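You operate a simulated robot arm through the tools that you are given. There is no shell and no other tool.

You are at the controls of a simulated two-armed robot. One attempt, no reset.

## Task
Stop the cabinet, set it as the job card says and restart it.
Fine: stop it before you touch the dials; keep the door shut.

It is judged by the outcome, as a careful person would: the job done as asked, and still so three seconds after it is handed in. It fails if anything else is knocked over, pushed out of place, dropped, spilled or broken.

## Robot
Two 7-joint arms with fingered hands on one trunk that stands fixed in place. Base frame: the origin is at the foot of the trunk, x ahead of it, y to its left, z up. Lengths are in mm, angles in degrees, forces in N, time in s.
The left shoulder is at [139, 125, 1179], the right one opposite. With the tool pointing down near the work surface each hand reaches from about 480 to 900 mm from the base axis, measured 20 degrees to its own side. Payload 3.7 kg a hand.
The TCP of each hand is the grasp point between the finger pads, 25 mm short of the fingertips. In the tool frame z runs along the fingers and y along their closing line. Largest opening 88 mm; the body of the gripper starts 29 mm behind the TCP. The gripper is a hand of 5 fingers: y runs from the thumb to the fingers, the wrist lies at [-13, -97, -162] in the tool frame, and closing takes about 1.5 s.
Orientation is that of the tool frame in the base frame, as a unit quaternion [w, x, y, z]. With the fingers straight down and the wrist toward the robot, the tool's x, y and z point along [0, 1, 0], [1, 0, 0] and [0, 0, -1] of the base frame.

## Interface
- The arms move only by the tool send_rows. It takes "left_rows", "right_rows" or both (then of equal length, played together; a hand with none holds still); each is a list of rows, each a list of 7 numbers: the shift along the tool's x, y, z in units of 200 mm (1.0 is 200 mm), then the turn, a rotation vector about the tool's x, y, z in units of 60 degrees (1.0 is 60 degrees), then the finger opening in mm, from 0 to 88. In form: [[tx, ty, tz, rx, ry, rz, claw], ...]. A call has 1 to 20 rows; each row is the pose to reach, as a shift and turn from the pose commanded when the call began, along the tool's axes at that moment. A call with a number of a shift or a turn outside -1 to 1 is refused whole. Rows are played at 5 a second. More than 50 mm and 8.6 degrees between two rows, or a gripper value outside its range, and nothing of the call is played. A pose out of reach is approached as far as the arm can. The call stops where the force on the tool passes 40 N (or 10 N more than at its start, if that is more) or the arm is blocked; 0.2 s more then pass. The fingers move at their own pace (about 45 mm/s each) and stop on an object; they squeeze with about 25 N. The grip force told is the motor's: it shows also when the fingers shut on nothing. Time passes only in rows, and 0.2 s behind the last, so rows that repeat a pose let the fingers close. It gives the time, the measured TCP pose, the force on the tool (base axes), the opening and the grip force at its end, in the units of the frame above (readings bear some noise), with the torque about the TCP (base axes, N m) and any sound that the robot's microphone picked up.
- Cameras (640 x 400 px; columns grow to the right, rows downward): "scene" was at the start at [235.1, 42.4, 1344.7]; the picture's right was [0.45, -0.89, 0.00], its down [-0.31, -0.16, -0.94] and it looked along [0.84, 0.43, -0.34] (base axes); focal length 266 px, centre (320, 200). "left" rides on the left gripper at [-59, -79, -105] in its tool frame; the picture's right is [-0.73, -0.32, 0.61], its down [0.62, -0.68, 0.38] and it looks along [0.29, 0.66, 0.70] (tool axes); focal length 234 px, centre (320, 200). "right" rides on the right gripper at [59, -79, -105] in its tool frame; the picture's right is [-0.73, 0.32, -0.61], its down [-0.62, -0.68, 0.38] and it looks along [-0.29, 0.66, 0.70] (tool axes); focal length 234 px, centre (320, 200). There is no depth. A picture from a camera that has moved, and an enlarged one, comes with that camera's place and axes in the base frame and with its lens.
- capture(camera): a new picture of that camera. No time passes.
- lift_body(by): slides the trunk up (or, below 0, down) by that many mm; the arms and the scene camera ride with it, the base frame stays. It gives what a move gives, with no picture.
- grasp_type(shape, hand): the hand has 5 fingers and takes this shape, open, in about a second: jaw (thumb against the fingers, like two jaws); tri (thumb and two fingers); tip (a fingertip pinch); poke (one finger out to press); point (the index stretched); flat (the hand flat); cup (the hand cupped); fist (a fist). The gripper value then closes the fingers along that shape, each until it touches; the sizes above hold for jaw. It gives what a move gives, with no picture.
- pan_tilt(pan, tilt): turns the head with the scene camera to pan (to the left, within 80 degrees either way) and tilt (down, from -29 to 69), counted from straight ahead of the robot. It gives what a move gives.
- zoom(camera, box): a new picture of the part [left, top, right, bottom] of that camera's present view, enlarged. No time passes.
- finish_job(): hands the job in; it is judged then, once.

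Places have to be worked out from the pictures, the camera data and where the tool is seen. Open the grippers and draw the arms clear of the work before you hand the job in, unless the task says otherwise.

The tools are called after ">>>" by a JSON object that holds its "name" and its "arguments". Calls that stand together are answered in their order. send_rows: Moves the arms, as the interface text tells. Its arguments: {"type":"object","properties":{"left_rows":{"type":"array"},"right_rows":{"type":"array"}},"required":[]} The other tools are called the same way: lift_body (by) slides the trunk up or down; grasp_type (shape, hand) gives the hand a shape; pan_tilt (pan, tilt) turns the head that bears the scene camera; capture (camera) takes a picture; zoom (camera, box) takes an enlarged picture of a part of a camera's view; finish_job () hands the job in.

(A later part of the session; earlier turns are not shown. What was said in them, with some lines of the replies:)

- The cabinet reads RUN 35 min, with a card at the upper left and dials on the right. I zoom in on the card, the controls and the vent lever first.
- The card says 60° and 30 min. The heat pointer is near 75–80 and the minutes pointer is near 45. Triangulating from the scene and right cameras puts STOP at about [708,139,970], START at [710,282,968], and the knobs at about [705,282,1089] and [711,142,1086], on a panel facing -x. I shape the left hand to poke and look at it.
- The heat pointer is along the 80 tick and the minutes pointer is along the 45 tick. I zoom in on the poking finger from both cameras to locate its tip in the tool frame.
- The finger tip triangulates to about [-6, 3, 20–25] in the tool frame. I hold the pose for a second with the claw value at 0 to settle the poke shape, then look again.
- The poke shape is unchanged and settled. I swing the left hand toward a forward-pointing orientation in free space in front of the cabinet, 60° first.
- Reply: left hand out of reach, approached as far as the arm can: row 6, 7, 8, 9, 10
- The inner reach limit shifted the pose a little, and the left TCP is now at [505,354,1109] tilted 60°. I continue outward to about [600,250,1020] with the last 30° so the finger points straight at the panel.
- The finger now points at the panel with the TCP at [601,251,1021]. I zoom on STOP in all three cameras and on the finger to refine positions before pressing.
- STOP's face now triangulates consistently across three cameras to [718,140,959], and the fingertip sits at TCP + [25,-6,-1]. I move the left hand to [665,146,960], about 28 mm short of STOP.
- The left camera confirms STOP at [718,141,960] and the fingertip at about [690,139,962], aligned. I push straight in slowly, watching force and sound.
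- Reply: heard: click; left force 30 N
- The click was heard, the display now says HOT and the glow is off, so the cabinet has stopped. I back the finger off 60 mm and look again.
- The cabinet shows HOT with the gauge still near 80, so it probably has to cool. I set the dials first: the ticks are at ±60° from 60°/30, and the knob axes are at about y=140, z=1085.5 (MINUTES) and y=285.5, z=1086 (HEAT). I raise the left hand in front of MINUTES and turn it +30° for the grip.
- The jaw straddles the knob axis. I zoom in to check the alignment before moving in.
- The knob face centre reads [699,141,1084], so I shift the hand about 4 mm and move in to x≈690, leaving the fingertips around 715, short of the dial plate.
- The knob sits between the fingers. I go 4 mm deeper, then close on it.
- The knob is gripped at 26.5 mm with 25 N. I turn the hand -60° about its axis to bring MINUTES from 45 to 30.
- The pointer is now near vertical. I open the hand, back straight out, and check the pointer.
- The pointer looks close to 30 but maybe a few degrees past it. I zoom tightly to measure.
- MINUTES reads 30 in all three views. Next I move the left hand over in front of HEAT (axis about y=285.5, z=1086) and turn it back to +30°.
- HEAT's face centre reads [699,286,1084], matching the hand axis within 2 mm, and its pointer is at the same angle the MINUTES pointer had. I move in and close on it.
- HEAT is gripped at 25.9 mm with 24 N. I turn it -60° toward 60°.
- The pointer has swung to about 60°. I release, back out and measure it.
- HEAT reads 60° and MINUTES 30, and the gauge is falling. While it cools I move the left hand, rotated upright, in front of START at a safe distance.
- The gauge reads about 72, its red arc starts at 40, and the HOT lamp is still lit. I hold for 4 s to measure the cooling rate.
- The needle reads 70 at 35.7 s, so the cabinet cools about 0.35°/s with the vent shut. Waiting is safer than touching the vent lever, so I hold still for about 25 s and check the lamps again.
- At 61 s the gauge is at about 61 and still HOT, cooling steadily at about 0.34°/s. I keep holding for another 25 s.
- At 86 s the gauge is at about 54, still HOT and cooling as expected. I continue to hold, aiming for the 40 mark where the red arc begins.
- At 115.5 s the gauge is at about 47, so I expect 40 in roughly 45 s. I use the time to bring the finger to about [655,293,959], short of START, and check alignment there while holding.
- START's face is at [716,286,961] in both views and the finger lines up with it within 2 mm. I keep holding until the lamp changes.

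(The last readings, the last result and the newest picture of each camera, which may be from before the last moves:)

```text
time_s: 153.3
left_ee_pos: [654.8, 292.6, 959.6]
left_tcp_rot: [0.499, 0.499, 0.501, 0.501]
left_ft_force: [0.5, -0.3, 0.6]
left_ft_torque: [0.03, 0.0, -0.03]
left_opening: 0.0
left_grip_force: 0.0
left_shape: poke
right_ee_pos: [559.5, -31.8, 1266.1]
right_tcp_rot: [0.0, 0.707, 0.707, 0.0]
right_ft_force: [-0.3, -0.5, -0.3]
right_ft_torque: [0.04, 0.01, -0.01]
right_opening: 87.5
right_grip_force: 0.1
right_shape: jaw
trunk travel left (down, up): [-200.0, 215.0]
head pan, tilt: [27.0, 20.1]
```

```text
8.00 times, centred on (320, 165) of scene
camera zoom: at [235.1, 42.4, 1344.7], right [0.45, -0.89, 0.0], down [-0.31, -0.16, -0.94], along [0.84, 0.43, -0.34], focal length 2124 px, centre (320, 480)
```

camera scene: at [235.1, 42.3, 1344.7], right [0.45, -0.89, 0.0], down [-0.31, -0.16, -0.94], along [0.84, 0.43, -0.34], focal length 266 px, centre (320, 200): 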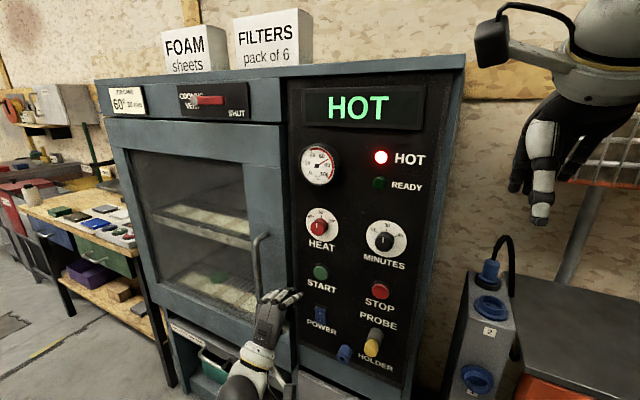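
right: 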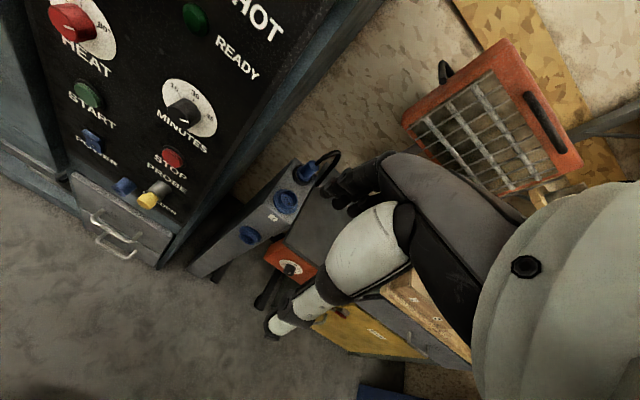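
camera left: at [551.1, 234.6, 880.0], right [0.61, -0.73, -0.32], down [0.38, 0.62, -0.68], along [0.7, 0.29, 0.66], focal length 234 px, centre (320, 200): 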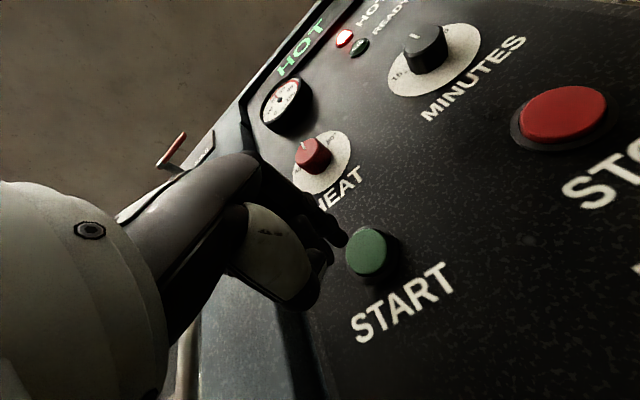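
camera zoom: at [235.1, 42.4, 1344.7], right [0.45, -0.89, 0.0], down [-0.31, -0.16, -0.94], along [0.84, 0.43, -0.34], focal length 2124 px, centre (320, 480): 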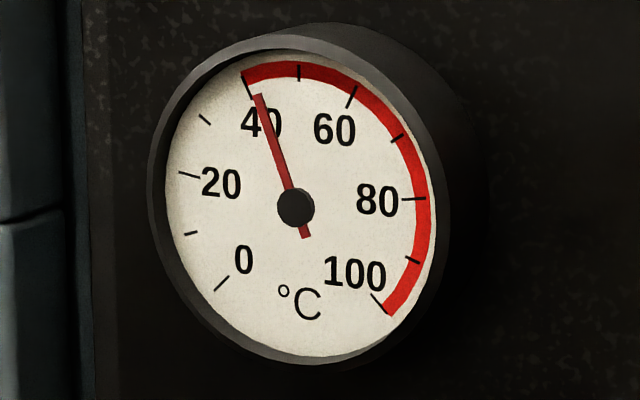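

The gauge is now just above 40. I hold two more periods and look at the lamps after each.

>>> {"name": "send_rows", "arguments": {"left_rows": [[0, 0, 0, 0, 0, 0, 0], [0, 0, 0, 0, 0, 0, 0], [0, 0, 0, 0, 0, 0, 0], [0, 0, 0, 0, 0, 0, 0], [0, 0, 0, 0, 0, 0, 0], [0, 0, 0, 0, 0, 0, 0], [0, 0, 0, 0, 0, 0, 0], [0, 0, 0, 0, 0, 0, 0], [0, 0, 0, 0, 0, 0, 0], [0, 0, 0, 0, 0, 0, 0], [0, 0, 0, 0, 0, 0, 0], [0, 0, 0, 0, 0, 0, 0], [0, 0, 0, 0, 0, 0, 0], [0, 0, 0, 0, 0, 0, 0], [0, 0, 0, 0, 0, 0, 0], [0, 0, 0, 0, 0, 0, 0], [0, 0, 0, 0, 0, 0, 0], [0, 0, 0, 0, 0, 0, 0], [0, 0, 0, 0, 0, 0, 0], [0, 0, 0, 0, 0, 0, 0]]}}

>>> {"name": "send_rows", "arguments": {"left_rows": [[0, 0, 0, 0, 0, 0, 0], [0, 0, 0, 0, 0, 0, 0], [0, 0, 0, 0, 0, 0, 0], [0, 0, 0, 0, 0, 0, 0], [0, 0, 0, 0, 0, 0, 0], [0, 0, 0, 0, 0, 0, 0], [0, 0, 0, 0, 0, 0, 0], [0, 0, 0, 0, 0, 0, 0], [0, 0, 0, 0, 0, 0, 0], [0, 0, 0, 0, 0, 0, 0], [0, 0, 0, 0, 0, 0, 0], [0, 0, 0, 0, 0, 0, 0], [0, 0, 0, 0, 0, 0, 0], [0, 0, 0, 0, 0, 0, 0], [0, 0, 0, 0, 0, 0, 0], [0, 0, 0, 0, 0, 0, 0], [0, 0, 0, 0, 0, 0, 0], [0, 0, 0, 0, 0, 0, 0], [0, 0, 0, 0, 0, 0, 0], [0, 0, 0, 0, 0, 0, 0]]}}

>>> {"name": "zoom", "arguments": {"camera": "scene", "box": [290, 70, 430, 220]}}

>>> {"name": "send_rows", "arguments": {"left_rows": [[0, 0, 0, 0, 0, 0, 0], [0, 0, 0, 0, 0, 0, 0], [0, 0, 0, 0, 0, 0, 0], [0, 0, 0, 0, 0, 0, 0], [0, 0, 0, 0, 0, 0, 0], [0, 0, 0, 0, 0, 0, 0], [0, 0, 0, 0, 0, 0, 0], [0, 0, 0, 0, 0, 0, 0], [0, 0, 0, 0, 0, 0, 0], [0, 0, 0, 0, 0, 0, 0], [0, 0, 0, 0, 0, 0, 0], [0, 0, 0, 0, 0, 0, 0], [0, 0, 0, 0, 0, 0, 0], [0, 0, 0, 0, 0, 0, 0], [0, 0, 0, 0, 0, 0, 0], [0, 0, 0, 0, 0, 0, 0], [0, 0, 0, 0, 0, 0, 0], [0, 0, 0, 0, 0, 0, 0], [0, 0, 0, 0, 0, 0, 0], [0, 0, 0, 0, 0, 0, 0]]}}

>>> {"name": "zoom", "arguments": {"camera": "scene", "box": [290, 70, 430, 220]}}

```text
time_s: 157.5
left_ee_pos: [654.6, 293.5, 959.2]
left_tcp_rot: [0.5, 0.5, 0.5, 0.5]
left_ft_force: [0.1, -0.9, -0.5]
left_ft_torque: [0.0, 0.03, -0.01]
left_opening: 0.0
left_grip_force: 0.0
left_shape: poke
right_ee_pos: [559.7, -31.5, 1266.4]
right_tcp_rot: [0.001, 0.707, 0.707, 0.0]
right_ft_force: [0.5, 0.1, 0.5]
right_ft_torque: [-0.04, 0.02, -0.02]
right_opening: 87.8
right_grip_force: 0.0
right_shape: jaw
trunk travel left (down, up): [-200.0, 215.0]
head pan, tilt: [27.0, 20.1]
```

```text
time_s: 161.7
left_ee_pos: [655.6, 293.4, 959.6]
left_tcp_rot: [0.5, 0.5, 0.5, 0.5]
left_ft_force: [-0.5, -0.5, -0.5]
left_ft_torque: [-0.03, -0.01, -0.02]
left_opening: 0.0
left_grip_force: 0.0
left_shape: poke
right_ee_pos: [558.8, -31.6, 1265.3]
right_tcp_rot: [0.0, 0.707, 0.707, 0.0]
right_ft_force: [-0.6, 0.0, -1.0]
right_ft_torque: [0.06, 0.05, 0.01]
right_opening: 87.6
right_grip_force: 0.1
right_shape: jaw
trunk travel left (down, up): [-200.0, 215.0]
head pan, tilt: [27.0, 20.1]
```

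```text
2.67 times, centred on (360, 145) of scene
camera zoom: at [235.1, 42.4, 1344.7], right [0.45, -0.89, 0.0], down [-0.31, -0.16, -0.94], along [0.84, 0.43, -0.34], focal length 708 px, centre (213, 347)
```

zoom: 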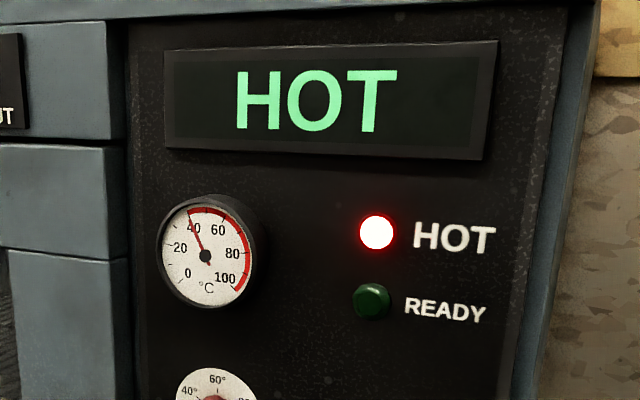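

```text
time_s: 165.9
left_ee_pos: [655.2, 292.5, 959.7]
left_tcp_rot: [0.5, 0.5, 0.499, 0.5]
left_ft_force: [-1.0, 1.1, -0.3]
left_ft_torque: [-0.01, -0.05, -0.02]
left_opening: 0.1
left_grip_force: 0.1
left_shape: poke
right_ee_pos: [560.1, -33.5, 1265.2]
right_tcp_rot: [0.0, 0.707, 0.707, 0.0]
right_ft_force: [-0.2, -0.1, 0.1]
right_ft_torque: [0.01, 0.01, 0.03]
right_opening: 87.6
right_grip_force: 0.0
right_shape: jaw
trunk travel left (down, up): [-200.0, 215.0]
head pan, tilt: [27.0, 20.1]
```

```text
2.67 times, centred on (360, 145) of scene
camera zoom: at [235.1, 42.4, 1344.7], right [0.45, -0.89, 0.0], down [-0.31, -0.16, -0.94], along [0.84, 0.43, -0.34], focal length 708 px, centre (213, 347)
```

zoom: 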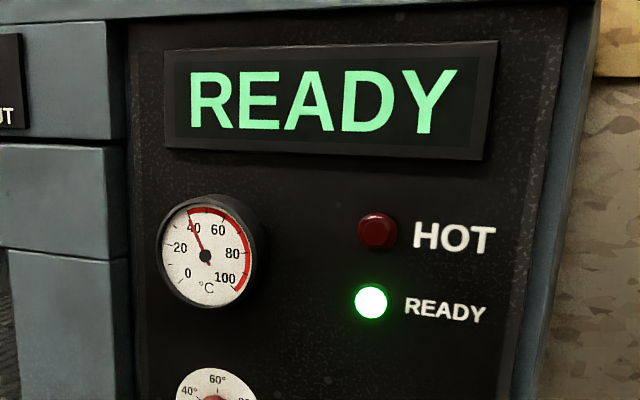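

READY is lit at 166 s. I verify the dials, then push START straight in.

>>> {"name": "zoom", "arguments": {"camera": "scene", "box": [295, 195, 415, 270]}}

>>> {"name": "send_rows", "arguments": {"left_rows": [[-0.005, 0.004, 0.04, 0, 0, 0, 0], [-0.005, 0.004, 0.08, 0, 0, 0, 0], [-0.005, 0.004, 0.12, 0, 0, 0, 0], [-0.005, 0.004, 0.15, 0, 0, 0, 0], [-0.005, 0.004, 0.17, 0, 0, 0, 0], [-0.005, 0.004, 0.185, 0, 0, 0, 0], [-0.005, 0.004, 0.195, 0, 0, 0, 0], [-0.005, 0.004, 0.205, 0, 0, 0, 0], [-0.005, 0.004, 0.212, 0, 0, 0, 0]]}}

>>> {"name": "capture", "arguments": {"camera": "scene"}}

```text
5.33 times, centred on (355, 232) of scene
camera zoom: at [235.1, 42.4, 1344.7], right [0.45, -0.89, 0.0], down [-0.31, -0.16, -0.94], along [0.84, 0.43, -0.34], focal length 1416 px, centre (133, 27)
```

zoom: 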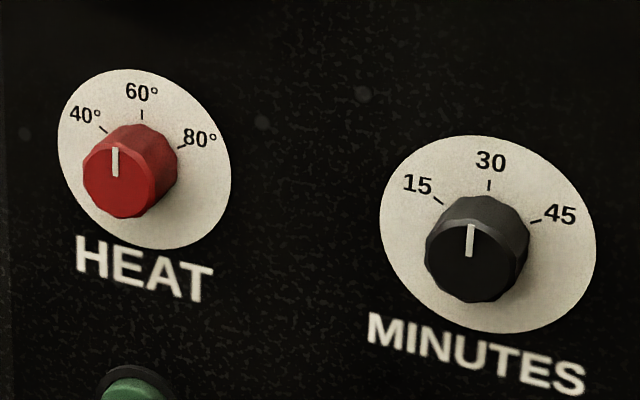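

```text
time_s: 167.9
left_ee_pos: [694.6, 292.3, 962.2]
left_tcp_rot: [0.5, 0.498, 0.5, 0.501]
left_ft_force: [-37.3, 3.2, -4.4]
left_ft_torque: [0.03, 0.1, 0.1]
left_opening: 0.2
left_grip_force: 0.1
left_shape: poke
right_ee_pos: [556.3, -30.4, 1267.0]
right_tcp_rot: [0.001, 0.707, 0.707, 0.001]
right_ft_force: [-0.8, -0.5, -0.7]
right_ft_torque: [0.02, -0.03, 0.01]
right_opening: 87.5
right_grip_force: 0.1
right_shape: jaw
trunk travel left (down, up): [-200.0, 215.0]
head pan, tilt: [27.0, 20.1]
heard: click
```

```text
taken
camera scene: at [230.9, 42.8, 1345.5], right [0.45, -0.89, 0.0], down [-0.3, -0.16, -0.94], along [0.84, 0.43, -0.34], focal length 266 px, centre (320, 200)
```

scene: 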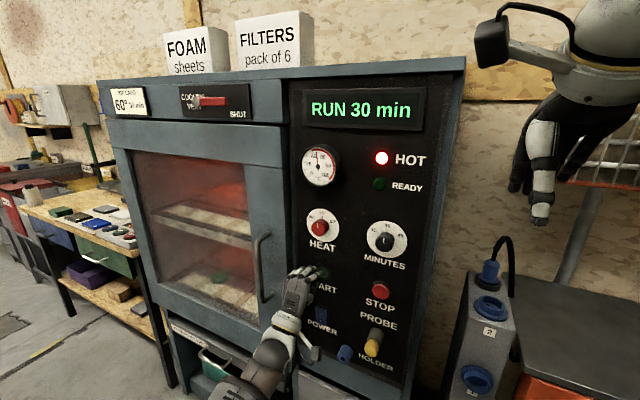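

It clicked and the display reads RUN 30 min with the chamber glowing. I draw the finger straight back, well clear of the panel.

>>> {"name": "send_rows", "arguments": {"left_rows": [[0, 0, -0.06, 0, 0, 0, 0], [0, 0, -0.15, 0, 0, 0, 0], [0, 0, -0.25, 0, 0, 0, 0], [0, 0, -0.35, 0, 0, 0, 0], [0, 0, -0.45, 0, 0, 0, 0], [0, 0, -0.53, 0, 0, 0, 0]]}}

>>> {"name": "grasp_type", "arguments": {"hand": "left", "shape": "jaw"}}

>>> {"name": "capture", "arguments": {"camera": "scene"}}

>>> {"name": "zoom", "arguments": {"camera": "scene", "box": [280, 70, 440, 290]}}

```text
time_s: 169.3
left_ee_pos: [591.4, 288.5, 960.2]
left_tcp_rot: [0.5, 0.499, 0.5, 0.502]
left_ft_force: [0.9, -0.3, 0.8]
left_ft_torque: [0.02, -0.02, -0.01]
left_opening: 0.0
left_grip_force: 0.0
left_shape: poke
right_ee_pos: [559.5, -31.8, 1265.9]
right_tcp_rot: [0.001, 0.707, 0.708, 0.0]
right_ft_force: [0.1, -0.4, 0.3]
right_ft_torque: [0.0, 0.02, 0.01]
right_opening: 87.5
right_grip_force: 0.1
right_shape: jaw
trunk travel left (down, up): [-200.0, 215.0]
head pan, tilt: [27.0, 20.1]
```

```text
time_s: 170.2
left_ee_pos: [591.5, 289.1, 960.0]
left_tcp_rot: [0.5, 0.5, 0.5, 0.501]
left_ft_force: [0.4, 0.3, 0.7]
left_ft_torque: [-0.02, -0.01, 0.03]
left_opening: 88.2
left_grip_force: 0.0
left_shape: jaw
right_ee_pos: [559.6, -32.0, 1265.7]
right_tcp_rot: [0.0, 0.707, 0.707, 0.001]
right_ft_force: [-0.1, -0.5, -1.0]
right_ft_torque: [-0.01, -0.01, 0.0]
right_opening: 87.8
right_grip_force: 0.0
right_shape: jaw
trunk travel left (down, up): [-200.0, 215.0]
head pan, tilt: [27.0, 20.1]
```

```text
taken
camera scene: at [235.1, 42.4, 1344.7], right [0.45, -0.89, 0.0], down [-0.31, -0.16, -0.94], along [0.84, 0.43, -0.34], focal length 266 px, centre (320, 200)
```

scene: 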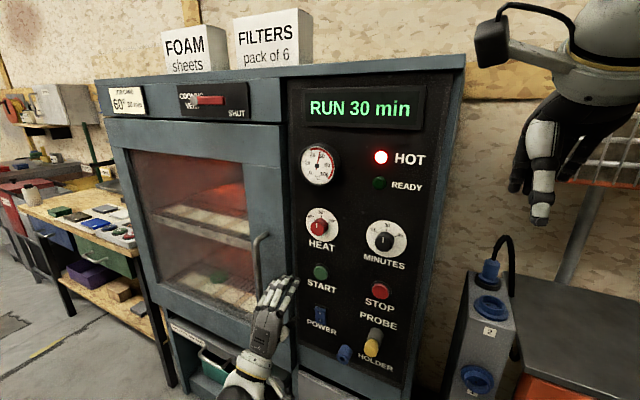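

```text
1.82 times, centred on (360, 180) of scene
camera zoom: at [235.1, 42.4, 1344.7], right [0.45, -0.89, 0.0], down [-0.31, -0.16, -0.94], along [0.84, 0.43, -0.34], focal length 483 px, centre (247, 236)
```

zoom: 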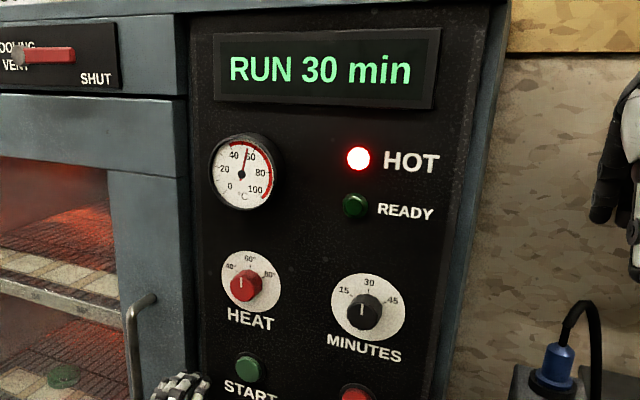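

The cabinet runs at RUN 30 min with HEAT at 60°, MINUTES at 30, the door shut and the vent as found. I pull the open left hand back a little more and then hand in.

>>> {"name": "send_rows", "arguments": {"left_rows": [[0, 0, -0.1, 0, 0, 0, 88], [0, 0, -0.2, 0, 0, 0, 88], [0, 0, -0.25, 0, 0, 0, 88]]}}

>>> {"name": "capture", "arguments": {"camera": "scene"}}

```text
time_s: 171.0
left_ee_pos: [542.1, 290.2, 962.0]
left_tcp_rot: [0.501, 0.499, 0.499, 0.5]
left_ft_force: [0.3, 0.2, 1.1]
left_ft_torque: [-0.02, 0.03, 0.01]
left_opening: 88.0
left_grip_force: 0.2
left_shape: jaw
right_ee_pos: [559.9, -30.9, 1265.6]
right_tcp_rot: [0.0, 0.707, 0.708, -0.001]
right_ft_force: [-0.9, -0.6, -0.1]
right_ft_torque: [-0.02, -0.01, 0.04]
right_opening: 87.5
right_grip_force: 0.0
right_shape: jaw
trunk travel left (down, up): [-200.0, 215.0]
head pan, tilt: [27.0, 20.1]
```

```text
taken
camera scene: at [235.0, 42.3, 1344.8], right [0.45, -0.89, 0.0], down [-0.31, -0.16, -0.94], along [0.84, 0.43, -0.34], focal length 266 px, centre (320, 200)
```

scene: 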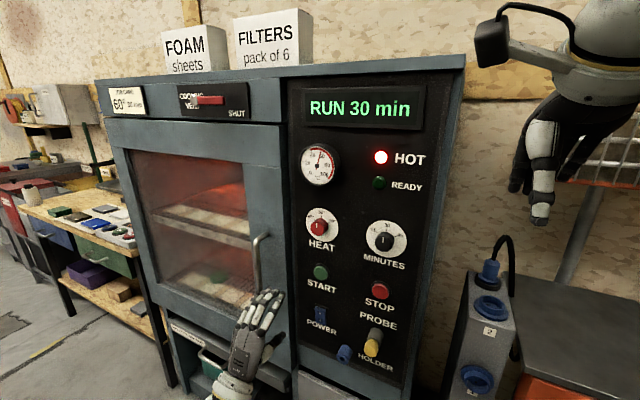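

The hands are open and clear, and the cabinet is running with the card's settings and the door shut. I hand the job in.

>>> {"name": "finish_job", "arguments": {}}

```text
The job is handed in.
```

The cabinet is restarted with the job card's settings: HEAT at 60° and MINUTES at 30. The display showed RUN 30 min when I handed the job in.

- **Stop:** I pressed STOP before touching either dial. The display changed to HOT and the heater glow went out.
- **Dials:** I turned MINUTES from 45 to 30 and HEAT from 80° to 60°. A last look before pressing START showed both pointers on the right marks.
- **Cooling:** The cabinet stayed in HOT until it cooled to about 40 °C. I waited about two and a half minutes for READY and left the cooling vent shut.
- **Restart:** I pressed START once. It clicked, the display went to RUN 30 min and the heater came back on.

The door stayed shut throughout, nothing was knocked or moved, and both hands are open and clear of the panel.
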